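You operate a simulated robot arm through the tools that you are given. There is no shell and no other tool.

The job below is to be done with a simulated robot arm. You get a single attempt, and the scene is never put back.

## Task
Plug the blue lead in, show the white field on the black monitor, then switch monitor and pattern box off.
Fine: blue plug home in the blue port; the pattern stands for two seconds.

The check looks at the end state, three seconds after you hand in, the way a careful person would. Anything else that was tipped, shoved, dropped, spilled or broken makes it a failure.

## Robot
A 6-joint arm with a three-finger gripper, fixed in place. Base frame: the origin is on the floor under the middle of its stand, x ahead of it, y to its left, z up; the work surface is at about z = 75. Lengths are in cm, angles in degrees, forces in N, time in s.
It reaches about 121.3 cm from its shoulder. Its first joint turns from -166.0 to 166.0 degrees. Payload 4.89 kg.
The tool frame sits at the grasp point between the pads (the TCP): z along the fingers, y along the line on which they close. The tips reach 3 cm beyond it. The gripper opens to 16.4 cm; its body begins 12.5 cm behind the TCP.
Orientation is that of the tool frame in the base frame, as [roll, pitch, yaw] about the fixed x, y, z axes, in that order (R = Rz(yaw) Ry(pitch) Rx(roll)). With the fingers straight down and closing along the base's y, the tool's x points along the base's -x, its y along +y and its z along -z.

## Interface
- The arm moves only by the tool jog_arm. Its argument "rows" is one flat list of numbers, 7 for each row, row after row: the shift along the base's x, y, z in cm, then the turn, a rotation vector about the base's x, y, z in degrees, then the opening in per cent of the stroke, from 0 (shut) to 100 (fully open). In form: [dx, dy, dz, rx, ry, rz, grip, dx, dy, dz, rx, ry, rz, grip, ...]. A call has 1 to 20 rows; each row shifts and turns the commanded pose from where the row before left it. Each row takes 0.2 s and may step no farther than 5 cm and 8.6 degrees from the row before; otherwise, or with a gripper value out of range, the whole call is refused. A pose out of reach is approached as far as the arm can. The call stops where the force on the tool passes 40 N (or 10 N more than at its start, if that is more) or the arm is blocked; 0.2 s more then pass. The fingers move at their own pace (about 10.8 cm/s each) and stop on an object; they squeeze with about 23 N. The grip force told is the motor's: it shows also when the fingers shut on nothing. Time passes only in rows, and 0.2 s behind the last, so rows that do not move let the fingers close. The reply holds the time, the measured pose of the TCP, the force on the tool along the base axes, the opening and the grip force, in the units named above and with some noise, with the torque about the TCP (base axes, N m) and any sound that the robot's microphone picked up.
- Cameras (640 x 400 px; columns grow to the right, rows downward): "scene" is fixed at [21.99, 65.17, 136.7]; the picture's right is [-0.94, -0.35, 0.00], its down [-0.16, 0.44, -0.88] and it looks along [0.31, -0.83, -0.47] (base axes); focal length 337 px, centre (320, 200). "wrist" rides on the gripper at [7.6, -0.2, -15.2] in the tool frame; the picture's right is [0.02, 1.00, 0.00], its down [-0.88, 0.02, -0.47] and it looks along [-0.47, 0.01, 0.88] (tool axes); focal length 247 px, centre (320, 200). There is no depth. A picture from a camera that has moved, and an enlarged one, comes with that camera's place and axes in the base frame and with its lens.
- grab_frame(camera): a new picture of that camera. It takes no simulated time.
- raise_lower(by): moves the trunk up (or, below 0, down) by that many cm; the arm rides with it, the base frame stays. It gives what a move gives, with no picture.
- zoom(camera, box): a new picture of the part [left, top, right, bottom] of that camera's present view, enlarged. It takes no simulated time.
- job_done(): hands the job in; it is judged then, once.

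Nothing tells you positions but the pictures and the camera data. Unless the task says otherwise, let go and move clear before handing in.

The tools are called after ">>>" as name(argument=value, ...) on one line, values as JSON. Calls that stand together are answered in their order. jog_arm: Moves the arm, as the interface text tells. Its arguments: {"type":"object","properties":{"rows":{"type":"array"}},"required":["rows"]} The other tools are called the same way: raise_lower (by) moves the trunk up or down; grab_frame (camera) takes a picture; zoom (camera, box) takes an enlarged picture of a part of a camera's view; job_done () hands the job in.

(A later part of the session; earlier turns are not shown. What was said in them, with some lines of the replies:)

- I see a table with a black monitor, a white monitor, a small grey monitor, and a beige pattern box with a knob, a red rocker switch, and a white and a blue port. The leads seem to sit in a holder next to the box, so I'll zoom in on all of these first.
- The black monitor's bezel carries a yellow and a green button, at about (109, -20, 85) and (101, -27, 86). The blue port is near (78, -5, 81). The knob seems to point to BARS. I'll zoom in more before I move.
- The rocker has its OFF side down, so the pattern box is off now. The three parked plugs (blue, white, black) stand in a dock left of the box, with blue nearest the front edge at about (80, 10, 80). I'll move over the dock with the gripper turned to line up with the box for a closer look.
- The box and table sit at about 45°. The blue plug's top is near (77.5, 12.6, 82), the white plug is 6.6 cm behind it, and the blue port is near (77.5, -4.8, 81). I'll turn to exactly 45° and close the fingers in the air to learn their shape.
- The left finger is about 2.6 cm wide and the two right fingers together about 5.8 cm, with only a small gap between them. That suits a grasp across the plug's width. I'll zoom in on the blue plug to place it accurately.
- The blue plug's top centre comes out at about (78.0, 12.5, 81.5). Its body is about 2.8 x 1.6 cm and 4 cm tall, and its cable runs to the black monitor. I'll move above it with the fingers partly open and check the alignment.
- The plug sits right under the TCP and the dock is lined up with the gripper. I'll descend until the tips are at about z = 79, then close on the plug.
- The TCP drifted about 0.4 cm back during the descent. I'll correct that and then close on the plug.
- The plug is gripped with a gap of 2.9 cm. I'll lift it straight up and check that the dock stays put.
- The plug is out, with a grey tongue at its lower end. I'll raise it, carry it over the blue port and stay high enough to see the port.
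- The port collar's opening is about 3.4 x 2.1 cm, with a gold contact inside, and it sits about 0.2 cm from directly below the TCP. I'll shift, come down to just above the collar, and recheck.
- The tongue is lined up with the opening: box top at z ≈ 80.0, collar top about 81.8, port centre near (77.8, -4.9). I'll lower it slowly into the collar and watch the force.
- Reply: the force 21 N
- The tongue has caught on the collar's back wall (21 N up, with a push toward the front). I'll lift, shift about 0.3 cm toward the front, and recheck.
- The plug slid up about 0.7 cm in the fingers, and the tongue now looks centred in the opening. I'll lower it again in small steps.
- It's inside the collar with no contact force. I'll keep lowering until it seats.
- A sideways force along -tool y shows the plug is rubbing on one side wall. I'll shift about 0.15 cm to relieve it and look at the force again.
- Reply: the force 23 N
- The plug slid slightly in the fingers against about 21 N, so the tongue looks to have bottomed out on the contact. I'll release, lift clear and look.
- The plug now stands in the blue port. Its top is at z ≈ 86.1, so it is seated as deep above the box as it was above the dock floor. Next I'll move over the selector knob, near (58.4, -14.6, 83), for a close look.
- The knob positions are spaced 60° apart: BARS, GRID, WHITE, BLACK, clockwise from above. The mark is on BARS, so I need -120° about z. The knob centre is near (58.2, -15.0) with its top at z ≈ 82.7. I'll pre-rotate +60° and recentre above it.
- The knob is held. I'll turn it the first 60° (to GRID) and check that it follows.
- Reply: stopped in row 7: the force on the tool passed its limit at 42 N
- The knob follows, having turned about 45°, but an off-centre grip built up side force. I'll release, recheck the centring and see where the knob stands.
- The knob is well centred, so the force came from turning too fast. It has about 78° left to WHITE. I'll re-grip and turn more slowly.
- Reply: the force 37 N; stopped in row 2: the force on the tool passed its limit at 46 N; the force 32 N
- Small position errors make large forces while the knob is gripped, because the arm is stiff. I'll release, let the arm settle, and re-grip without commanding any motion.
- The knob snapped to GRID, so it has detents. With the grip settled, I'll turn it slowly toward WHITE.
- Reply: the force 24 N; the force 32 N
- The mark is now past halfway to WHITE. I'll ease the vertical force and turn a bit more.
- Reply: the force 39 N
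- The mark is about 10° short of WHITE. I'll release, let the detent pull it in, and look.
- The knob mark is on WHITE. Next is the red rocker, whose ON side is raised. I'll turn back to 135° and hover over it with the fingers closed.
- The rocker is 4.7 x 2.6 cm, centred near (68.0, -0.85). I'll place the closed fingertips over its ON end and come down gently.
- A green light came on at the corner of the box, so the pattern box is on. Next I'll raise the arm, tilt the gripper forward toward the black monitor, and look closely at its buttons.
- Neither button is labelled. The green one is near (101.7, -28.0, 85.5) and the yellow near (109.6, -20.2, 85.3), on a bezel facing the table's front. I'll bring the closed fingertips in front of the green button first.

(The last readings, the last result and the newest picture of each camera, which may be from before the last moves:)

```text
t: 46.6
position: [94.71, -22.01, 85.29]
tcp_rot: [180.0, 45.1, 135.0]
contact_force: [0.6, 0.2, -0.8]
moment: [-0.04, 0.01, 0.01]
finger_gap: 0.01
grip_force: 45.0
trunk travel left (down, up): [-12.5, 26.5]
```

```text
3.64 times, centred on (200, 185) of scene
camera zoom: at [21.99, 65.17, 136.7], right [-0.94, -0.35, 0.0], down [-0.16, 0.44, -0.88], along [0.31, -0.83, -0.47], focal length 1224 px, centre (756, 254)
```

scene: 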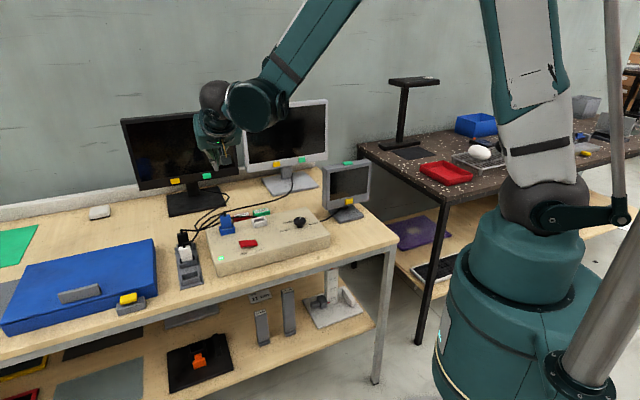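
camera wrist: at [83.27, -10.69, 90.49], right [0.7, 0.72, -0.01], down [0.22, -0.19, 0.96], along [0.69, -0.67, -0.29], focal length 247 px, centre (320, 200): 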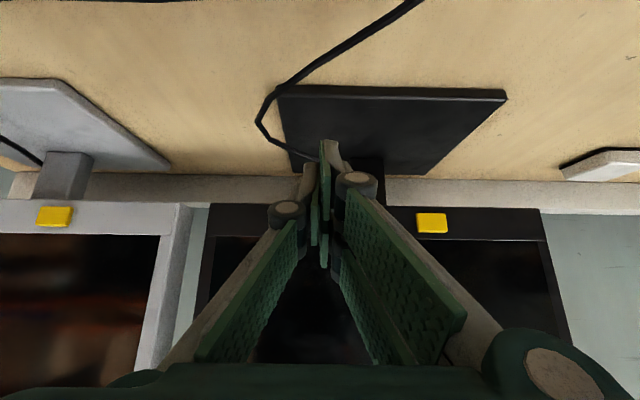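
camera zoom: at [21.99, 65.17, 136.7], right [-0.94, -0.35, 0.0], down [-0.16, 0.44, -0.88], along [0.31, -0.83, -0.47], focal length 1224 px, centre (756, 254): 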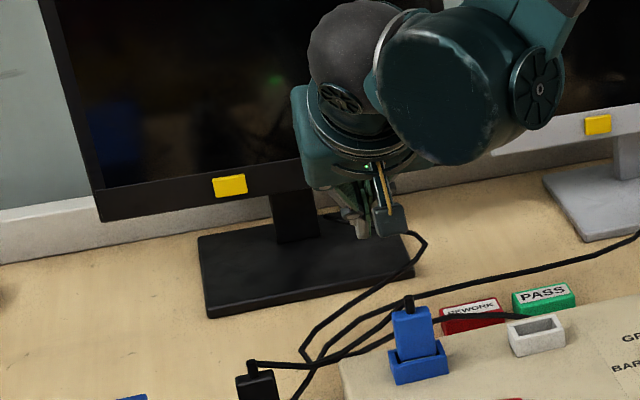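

I'll advance most of the way, then creep in small steps until the button is pressed.

>>> jog_arm(rows=[1.3, -1.25, 0.1, 0, 0, 0, 0, 1.2, -1.2, 0.1, 0, 0, 0, 0, 0, 0, 0, 0, 0, 0, 0])

>>> jog_arm(rows=[0.28, -0.28, 0, 0, 0, 0, 0, 0.28, -0.28, 0, 0, 0, 0, 0, 0.2, -0.2, 0, 0, 0, 0, 0])

>>> zoom(camera="scene", box=[130, 100, 270, 240])

```text
t: 47.4
position: [97.16, -24.5, 85.39]
tcp_rot: [179.6, 45.1, 135.0]
contact_force: [-0.3, 0.3, 0.5]
moment: [0.0, 0.01, 0.0]
finger_gap: 0.0
grip_force: 45.1
trunk travel left (down, up): [-12.5, 26.5]
```

```text
t: 48.2
position: [98.09, -25.1, 85.32]
tcp_rot: [179.7, 45.0, 135.0]
contact_force: [-4.2, 3.9, -1.4]
moment: [0.02, 0.07, -0.02]
finger_gap: 0.01
grip_force: 45.3
trunk travel left (down, up): [-12.5, 26.5]
heard: click
```

```text
2.86 times, centred on (200, 170) of scene
camera zoom: at [21.99, 65.17, 136.7], right [-0.94, -0.35, 0.0], down [-0.16, 0.44, -0.88], along [0.31, -0.83, -0.47], focal length 962 px, centre (663, 286)
```

zoom: 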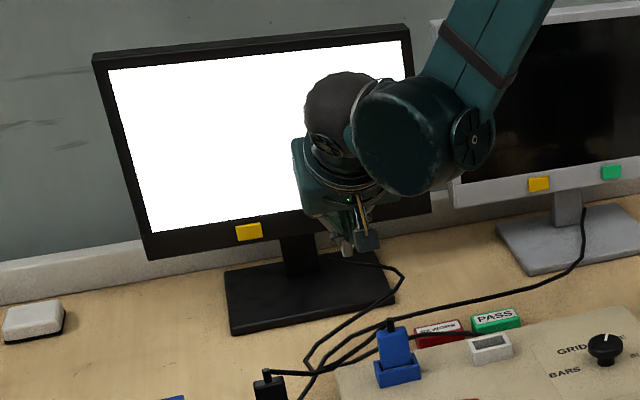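

There was a click and the black monitor now shows the white field, so green is power and the signal is getting through. I'll back off the button and let the pattern stand for well over two seconds.

>>> jog_arm(rows=[-0.5, 0.5, 0, 0, 0, 0, 0, -0.9, 0.9, 0, 0, 0, 0, 0, 0, 0, 0, 0, 0, 0, 0, 0, 0, 0, 0, 0, 0, 0, 0, 0, 0, 0, 0, 0, 0, 0, 0, 0, 0, 0, 0, 0, 0, 0, 0, 0, 0, 0, 0, 0, 0, 0, 0, 0, 0, 0, 0, 0, 0, 0, 0, 0, 0, 0, 0, 0, 0, 0, 0, 0, 0, 0, 0, 0, 0, 0, 0, 0, 0, 0, 0, 0, 0, 0, 0, 0, 0, 0, 0, 0, 0, 0, 0, 0, 0, 0, 0, 0, 0, 0, 0, 0, 0, 0, 0])

>>> zoom(camera="scene", box=[110, 90, 350, 260])

>>> grab_frame(camera="wrist")

```text
t: 51.4
position: [96.7, -23.75, 85.46]
tcp_rot: [179.8, 45.0, 135.0]
contact_force: [0.1, -0.7, 0.8]
moment: [0.04, 0.02, -0.01]
finger_gap: 0.0
grip_force: 45.2
trunk travel left (down, up): [-12.5, 26.5]
```

```text
2.35 times, centred on (230, 175) of scene
camera zoom: at [21.99, 65.17, 136.7], right [-0.94, -0.35, 0.0], down [-0.16, 0.44, -0.88], along [0.31, -0.83, -0.47], focal length 792 px, centre (532, 259)
```

zoom: 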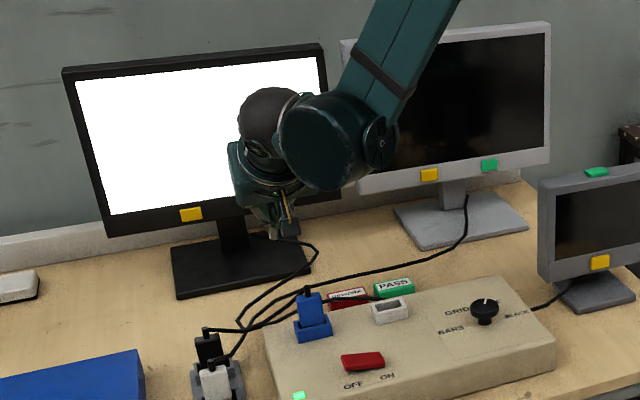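

```text
taken
camera wrist: at [85.24, -12.49, 90.7], right [0.7, 0.72, -0.01], down [0.22, -0.19, 0.96], along [0.69, -0.67, -0.29], focal length 247 px, centre (320, 200)
```

wrist: 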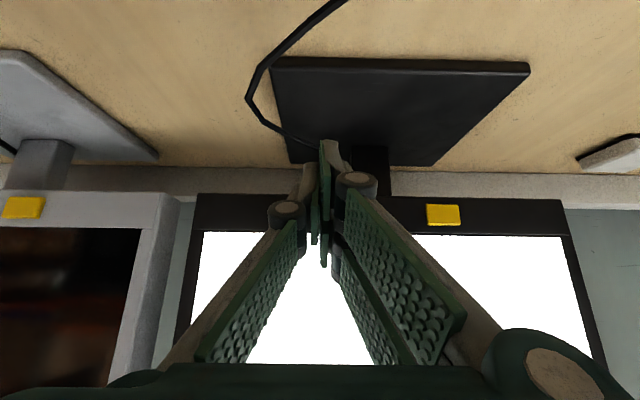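

The white field has stood for more than three seconds. Now I'll press the green button again to switch the monitor off.

>>> jog_arm(rows=[0, 0, 0, 0, 0, 0, 0, 0.6, -0.6, 0, 0, 0, 0, 0, 0.3, -0.3, 0, 0, 0, 0, 0, 0.2, -0.2, 0, 0, 0, 0, 0, 0.15, -0.15, 0, 0, 0, 0, 0, 0.15, -0.15, 0, 0, 0, 0, 0])

>>> zoom(camera="scene", box=[110, 90, 350, 260])

```text
t: 52.8
position: [98.12, -25.12, 85.36]
tcp_rot: [179.8, 45.1, 134.9]
contact_force: [-8.0, 4.9, 0.9]
moment: [-0.03, -0.04, -0.09]
finger_gap: 0.0
grip_force: 45.0
trunk travel left (down, up): [-12.5, 26.5]
heard: click
```

```text
2.35 times, centred on (230, 175) of scene
camera zoom: at [21.99, 65.17, 136.7], right [-0.94, -0.35, 0.0], down [-0.16, 0.44, -0.88], along [0.31, -0.83, -0.47], focal length 792 px, centre (532, 259)
```

zoom: 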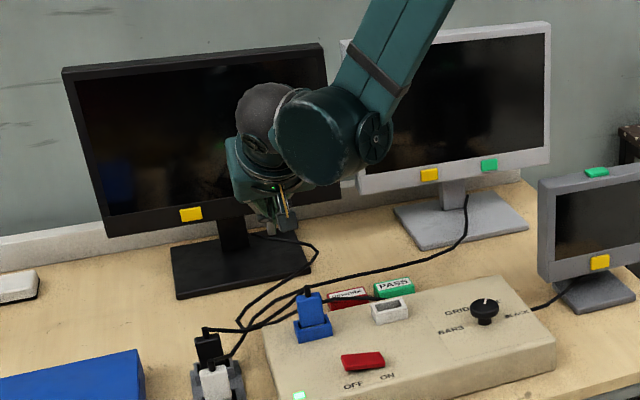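

The monitor is off. I'll retreat the same way, straighten the gripper and hover over the rocker's OFF end.

>>> jog_arm(rows=[-0.6, 0.6, 0, 0, 0, 0, 0, -1.4, 1.4, 0, 0, 0, 0, 0, -1.4, 1.2, 0, 0, 0, 0, 0, -2.2, 1.8, 3, 0, 0, 0, 0, -2.2, 1.8, 3, 0, 0, 0, 0, -2.2, 1.8, 3, 0, 0, 0, 0, -2.2, 1.8, 3, 0, 0, 0, 0, -2.0, 1.8, 2.6, 0, 0, 0, 0, -2.4, 2.3, 0, 5.3, 5.3, 0, 0, -2.4, 2.3, 0, 5.3, 5.3, 0, 0, -2.4, 2.3, 0, 5.3, 5.3, 0, 0, -2.4, 2.3, 0, 5.3, 5.3, 0, 0, -2.4, 2.3, 0, 5.3, 5.3, 0, 0, -2.4, 2.3, 0, 5.3, 5.3, 0, 0, 0, 0, 0, 0, 0, 0, 0])

>>> grab_frame(camera="wrist")

>>> zoom(camera="wrist", box=[260, 80, 380, 180])

>>> zoom(camera="scene", box=[200, 190, 300, 275])

```text
t: 56.0
position: [69.35, 0.78, 99.79]
tcp_rot: [179.8, -0.1, 135.0]
contact_force: [0.6, -0.3, 0.6]
moment: [0.0, 0.03, 0.01]
finger_gap: 0.0
grip_force: 44.9
trunk travel left (down, up): [-12.5, 26.5]
```

```text
taken
camera wrist: at [63.91, 6.0, 114.94], right [0.69, 0.72, 0.0], down [0.64, -0.61, 0.47], along [0.34, -0.33, -0.88], focal length 247 px, centre (320, 200)
```

wrist: 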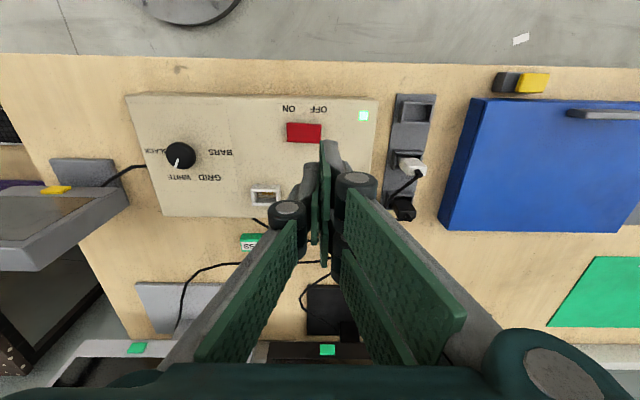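

```text
4.00 times, centred on (320, 130) of wrist
camera zoom: at [63.91, 6.0, 114.94], right [0.69, 0.72, 0.0], down [0.64, -0.61, 0.47], along [0.34, -0.33, -0.88], focal length 988 px, centre (320, 480)
```

zoom: 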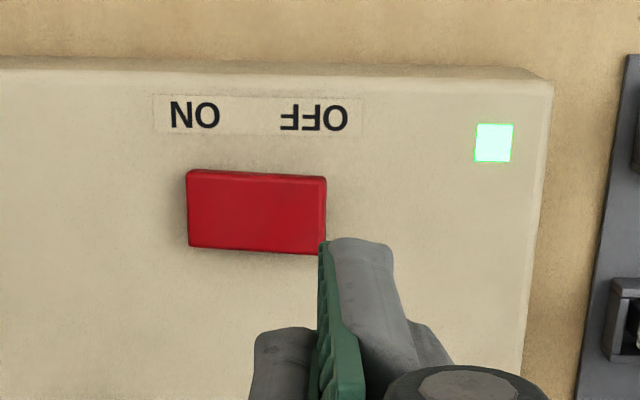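

```text
4.71 times, centred on (250, 232) of scene
camera zoom: at [21.99, 65.17, 136.7], right [-0.94, -0.35, 0.0], down [-0.16, 0.44, -0.88], along [0.31, -0.83, -0.47], focal length 1585 px, centre (649, 47)
```

zoom: 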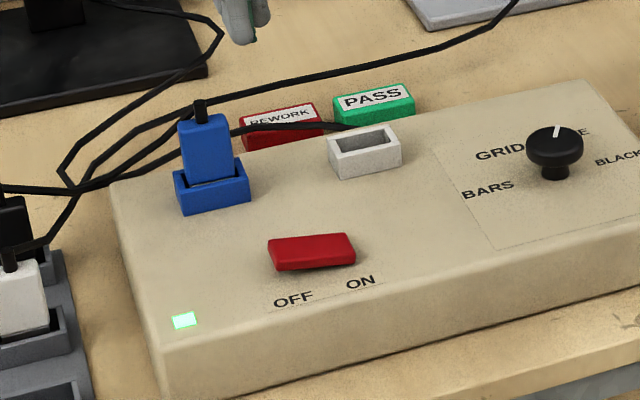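

>>> jog_arm(rows=[0.14, 0.14, -4, 0, 0, 0, 0, 0, 0, -4, 0, 0, 0, 0, 0, 0, -4, 0, 0, 0, 0, 0, 0, -1.9, 0, 0, 0, 0, 0, 0, 0, 0, 0, 0, 0])

>>> zoom(camera="scene", box=[200, 190, 300, 275])

>>> zoom(camera="wrist", box=[260, 110, 380, 210])

```text
t: 57.2
position: [69.81, 0.91, 86.06]
tcp_rot: [179.8, 0.0, 135.0]
contact_force: [0.1, 0.0, -0.7]
moment: [0.01, 0.0, -0.02]
finger_gap: 0.0
grip_force: 44.9
trunk travel left (down, up): [-12.5, 26.5]
```

```text
4.71 times, centred on (250, 232) of scene
camera zoom: at [21.99, 65.17, 136.7], right [-0.94, -0.35, 0.0], down [-0.16, 0.44, -0.88], along [0.31, -0.83, -0.47], focal length 1585 px, centre (649, 47)
```

zoom: 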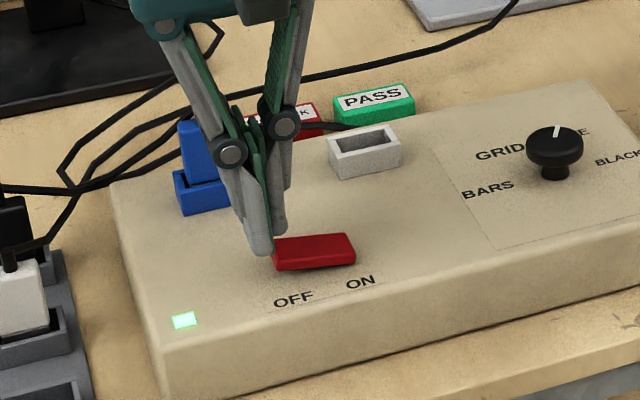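

```text
4.00 times, centred on (320, 160) of wrist
camera zoom: at [64.43, 6.12, 101.22], right [0.69, 0.72, 0.0], down [0.64, -0.61, 0.47], along [0.34, -0.33, -0.88], focal length 988 px, centre (320, 360)
```

zoom: 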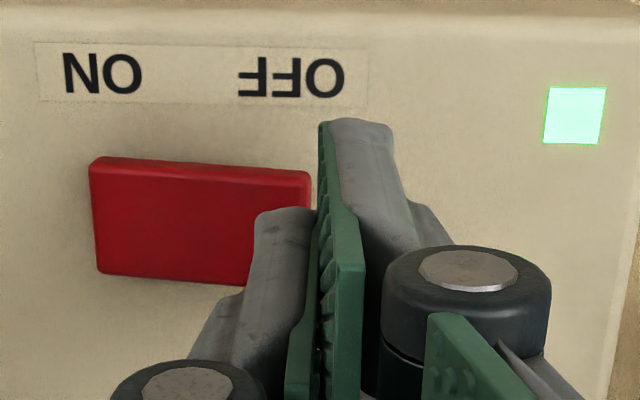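

>>> jog_arm(rows=[-0.18, -0.16, -0.6, 0, 0, 0, 0, 0, 0, -0.4, 0, 0, 0, 0, 0, 0, -0.3, 0, 0, 0, 0, 0, 0, -0.3, 0, 0, 0, 0, 0, 0, -0.2, 0, 0, 0, 0, 0, 0, -0.2, 0, 0, 0, 0, 0, 0, 0, 0, 0, 0, 0])

>>> zoom(camera="scene", box=[200, 190, 300, 275])

```text
t: 58.8
position: [69.55, 0.86, 84.18]
tcp_rot: [179.9, 0.0, 135.0]
contact_force: [0.1, 0.4, 0.2]
moment: [0.03, -0.02, 0.04]
finger_gap: 0.01
grip_force: 45.6
trunk travel left (down, up): [-12.5, 26.5]
```

```text
4.71 times, centred on (250, 232) of scene
camera zoom: at [21.99, 65.17, 136.7], right [-0.94, -0.35, 0.0], down [-0.16, 0.44, -0.88], along [0.31, -0.83, -0.47], focal length 1585 px, centre (649, 47)
```

zoom: 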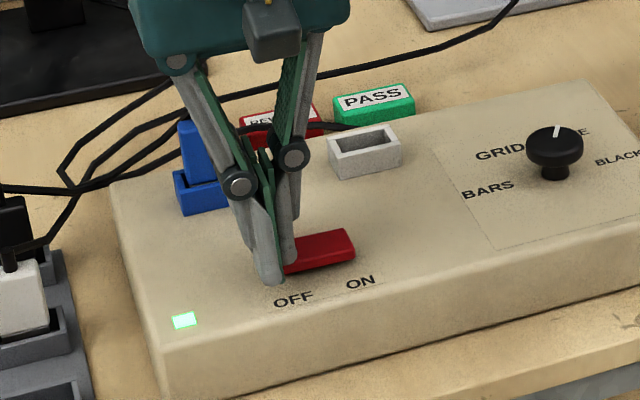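

The rocker is about level and the light is still on, so I'll press a little further.

>>> jog_arm(rows=[0, 0, -0.2, 0, 0, 0, 0, 0, 0, -0.15, 0, 0, 0, 0, 0, 0, 0, 0, 0, 0, 0])

>>> zoom(camera="scene", box=[200, 190, 300, 275])

```text
t: 59.6
position: [69.4, 0.88, 83.85]
tcp_rot: [179.9, 0.1, 135.0]
contact_force: [-0.8, -0.8, 0.4]
moment: [-0.01, 0.02, -0.03]
finger_gap: 0.0
grip_force: 44.6
trunk travel left (down, up): [-12.5, 26.5]
```

```text
4.71 times, centred on (250, 232) of scene
camera zoom: at [21.99, 65.17, 136.7], right [-0.94, -0.35, 0.0], down [-0.16, 0.44, -0.88], along [0.31, -0.83, -0.47], focal length 1585 px, centre (649, 47)
```

zoom: 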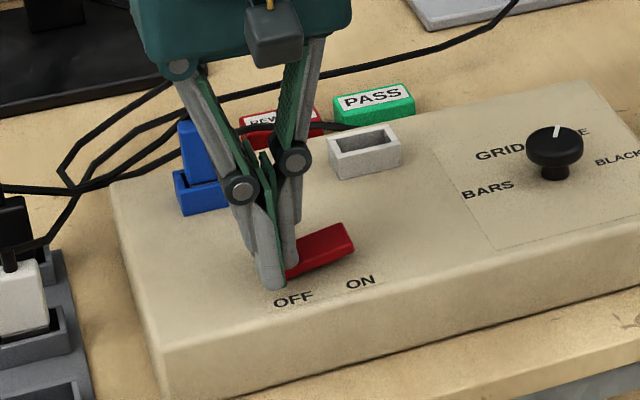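

The box light is out, so the box is off. I'll lift clear, retreat, and inspect the whole scene.

>>> jog_arm(rows=[0, 0, 2, 0, 0, 0, 0, 0, 0, 4, 0, 0, 0, 0, 0, 0, 4.5, 0, 0, 0, 0, 0, 0, 4.5, 0, 0, 0, 0, 0, 0, 4.5, 0, 0, 0, 0, -2, -2, 4, 0, 0, 0, 0, -3, -2, 3, 0, 0, 0, 0, 0, 0, 0, 0, 0, 0, 0])

>>> grab_frame(camera="scene")

>>> zoom(camera="scene", box=[160, 180, 340, 300])

>>> zoom(camera="scene", box=[205, 190, 265, 245])

>>> grab_frame(camera="wrist")

>>> zoom(camera="scene", box=[110, 90, 350, 260])

```text
t: 61.4
position: [64.42, -3.22, 110.15]
tcp_rot: [179.9, 0.0, 135.1]
contact_force: [-0.3, 0.5, -0.3]
moment: [-0.08, -0.03, -0.01]
finger_gap: 0.0
grip_force: 45.1
trunk travel left (down, up): [-12.5, 26.5]
```

```text
taken
```

scene: 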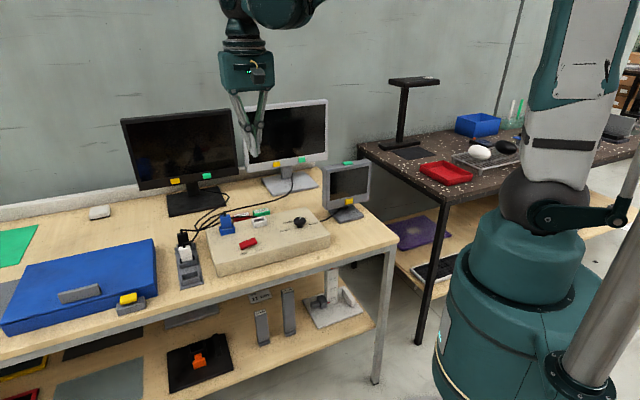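

```text
3.33 times, centred on (250, 240) of scene
camera zoom: at [21.99, 65.17, 136.7], right [-0.94, -0.35, 0.0], down [-0.16, 0.44, -0.88], along [0.31, -0.83, -0.47], focal length 1122 px, centre (553, 67)
```

zoom: 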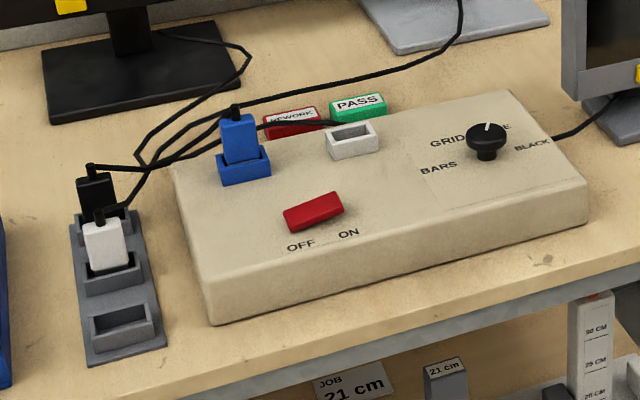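

```text
7.27 times, centred on (235, 218) of scene
camera zoom: at [21.99, 65.17, 136.7], right [-0.94, -0.35, 0.0], down [-0.16, 0.44, -0.88], along [0.31, -0.83, -0.47], focal length 2449 px, centre (938, 73)
```

zoom: 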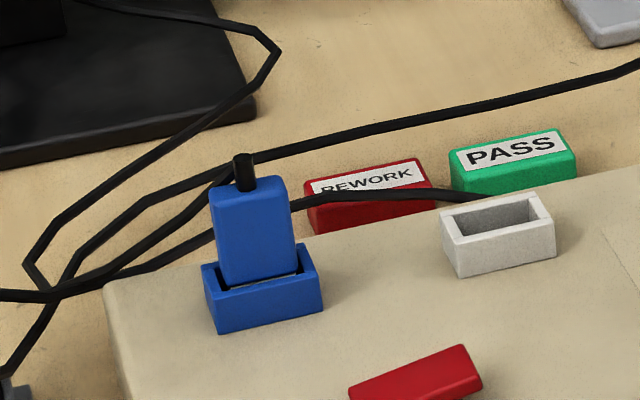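

```text
taken
camera wrist: at [59.01, 2.08, 125.31], right [0.69, 0.72, 0.0], down [0.64, -0.61, 0.47], along [0.34, -0.33, -0.88], focal length 247 px, centre (320, 200)
```

wrist: 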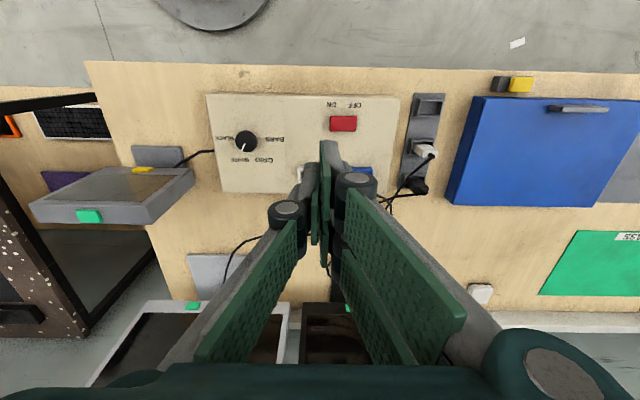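

```text
2.35 times, centred on (230, 175) of scene
camera zoom: at [21.99, 65.17, 136.7], right [-0.94, -0.35, 0.0], down [-0.16, 0.44, -0.88], along [0.31, -0.83, -0.47], focal length 792 px, centre (532, 259)
```

zoom: 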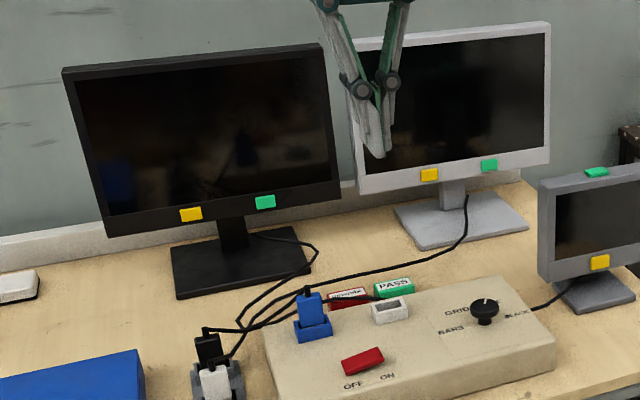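

All the steps are done. The blue plug sits in the blue port, and the white field stood on the black monitor for more than four seconds. Monitor and pattern box are both off now, nothing else looks moved, and the arm is clear with an empty gripper. I'm handing in.

>>> job_done()

```text
The job is handed in.
```

I plugged the blue lead in, showed the white field on the black monitor, then switched the monitor and the pattern box off and handed the job in. The result of the check hasn't come back.

- **Blue plug:** it sits in the blue port, at what I measured as full depth. The signal reached the monitor through it.
- **White field:** I turned the knob from BARS to WHITE. The pattern stood for more than three seconds by my last look, and I left it up until I pressed the power button again.
- **Switched off:** the black monitor went dark when I pressed its green button again. The box's rocker is back on OFF and its light is out.
- **Everything else:** I saw nothing else moved, tipped or dropped. The gripper is empty and clear of the table.

On the first try at the port the plug caught on the collar's back wall and slid about 0.7 cm in the fingers. I lifted it, shifted it and seated it on the next approach.
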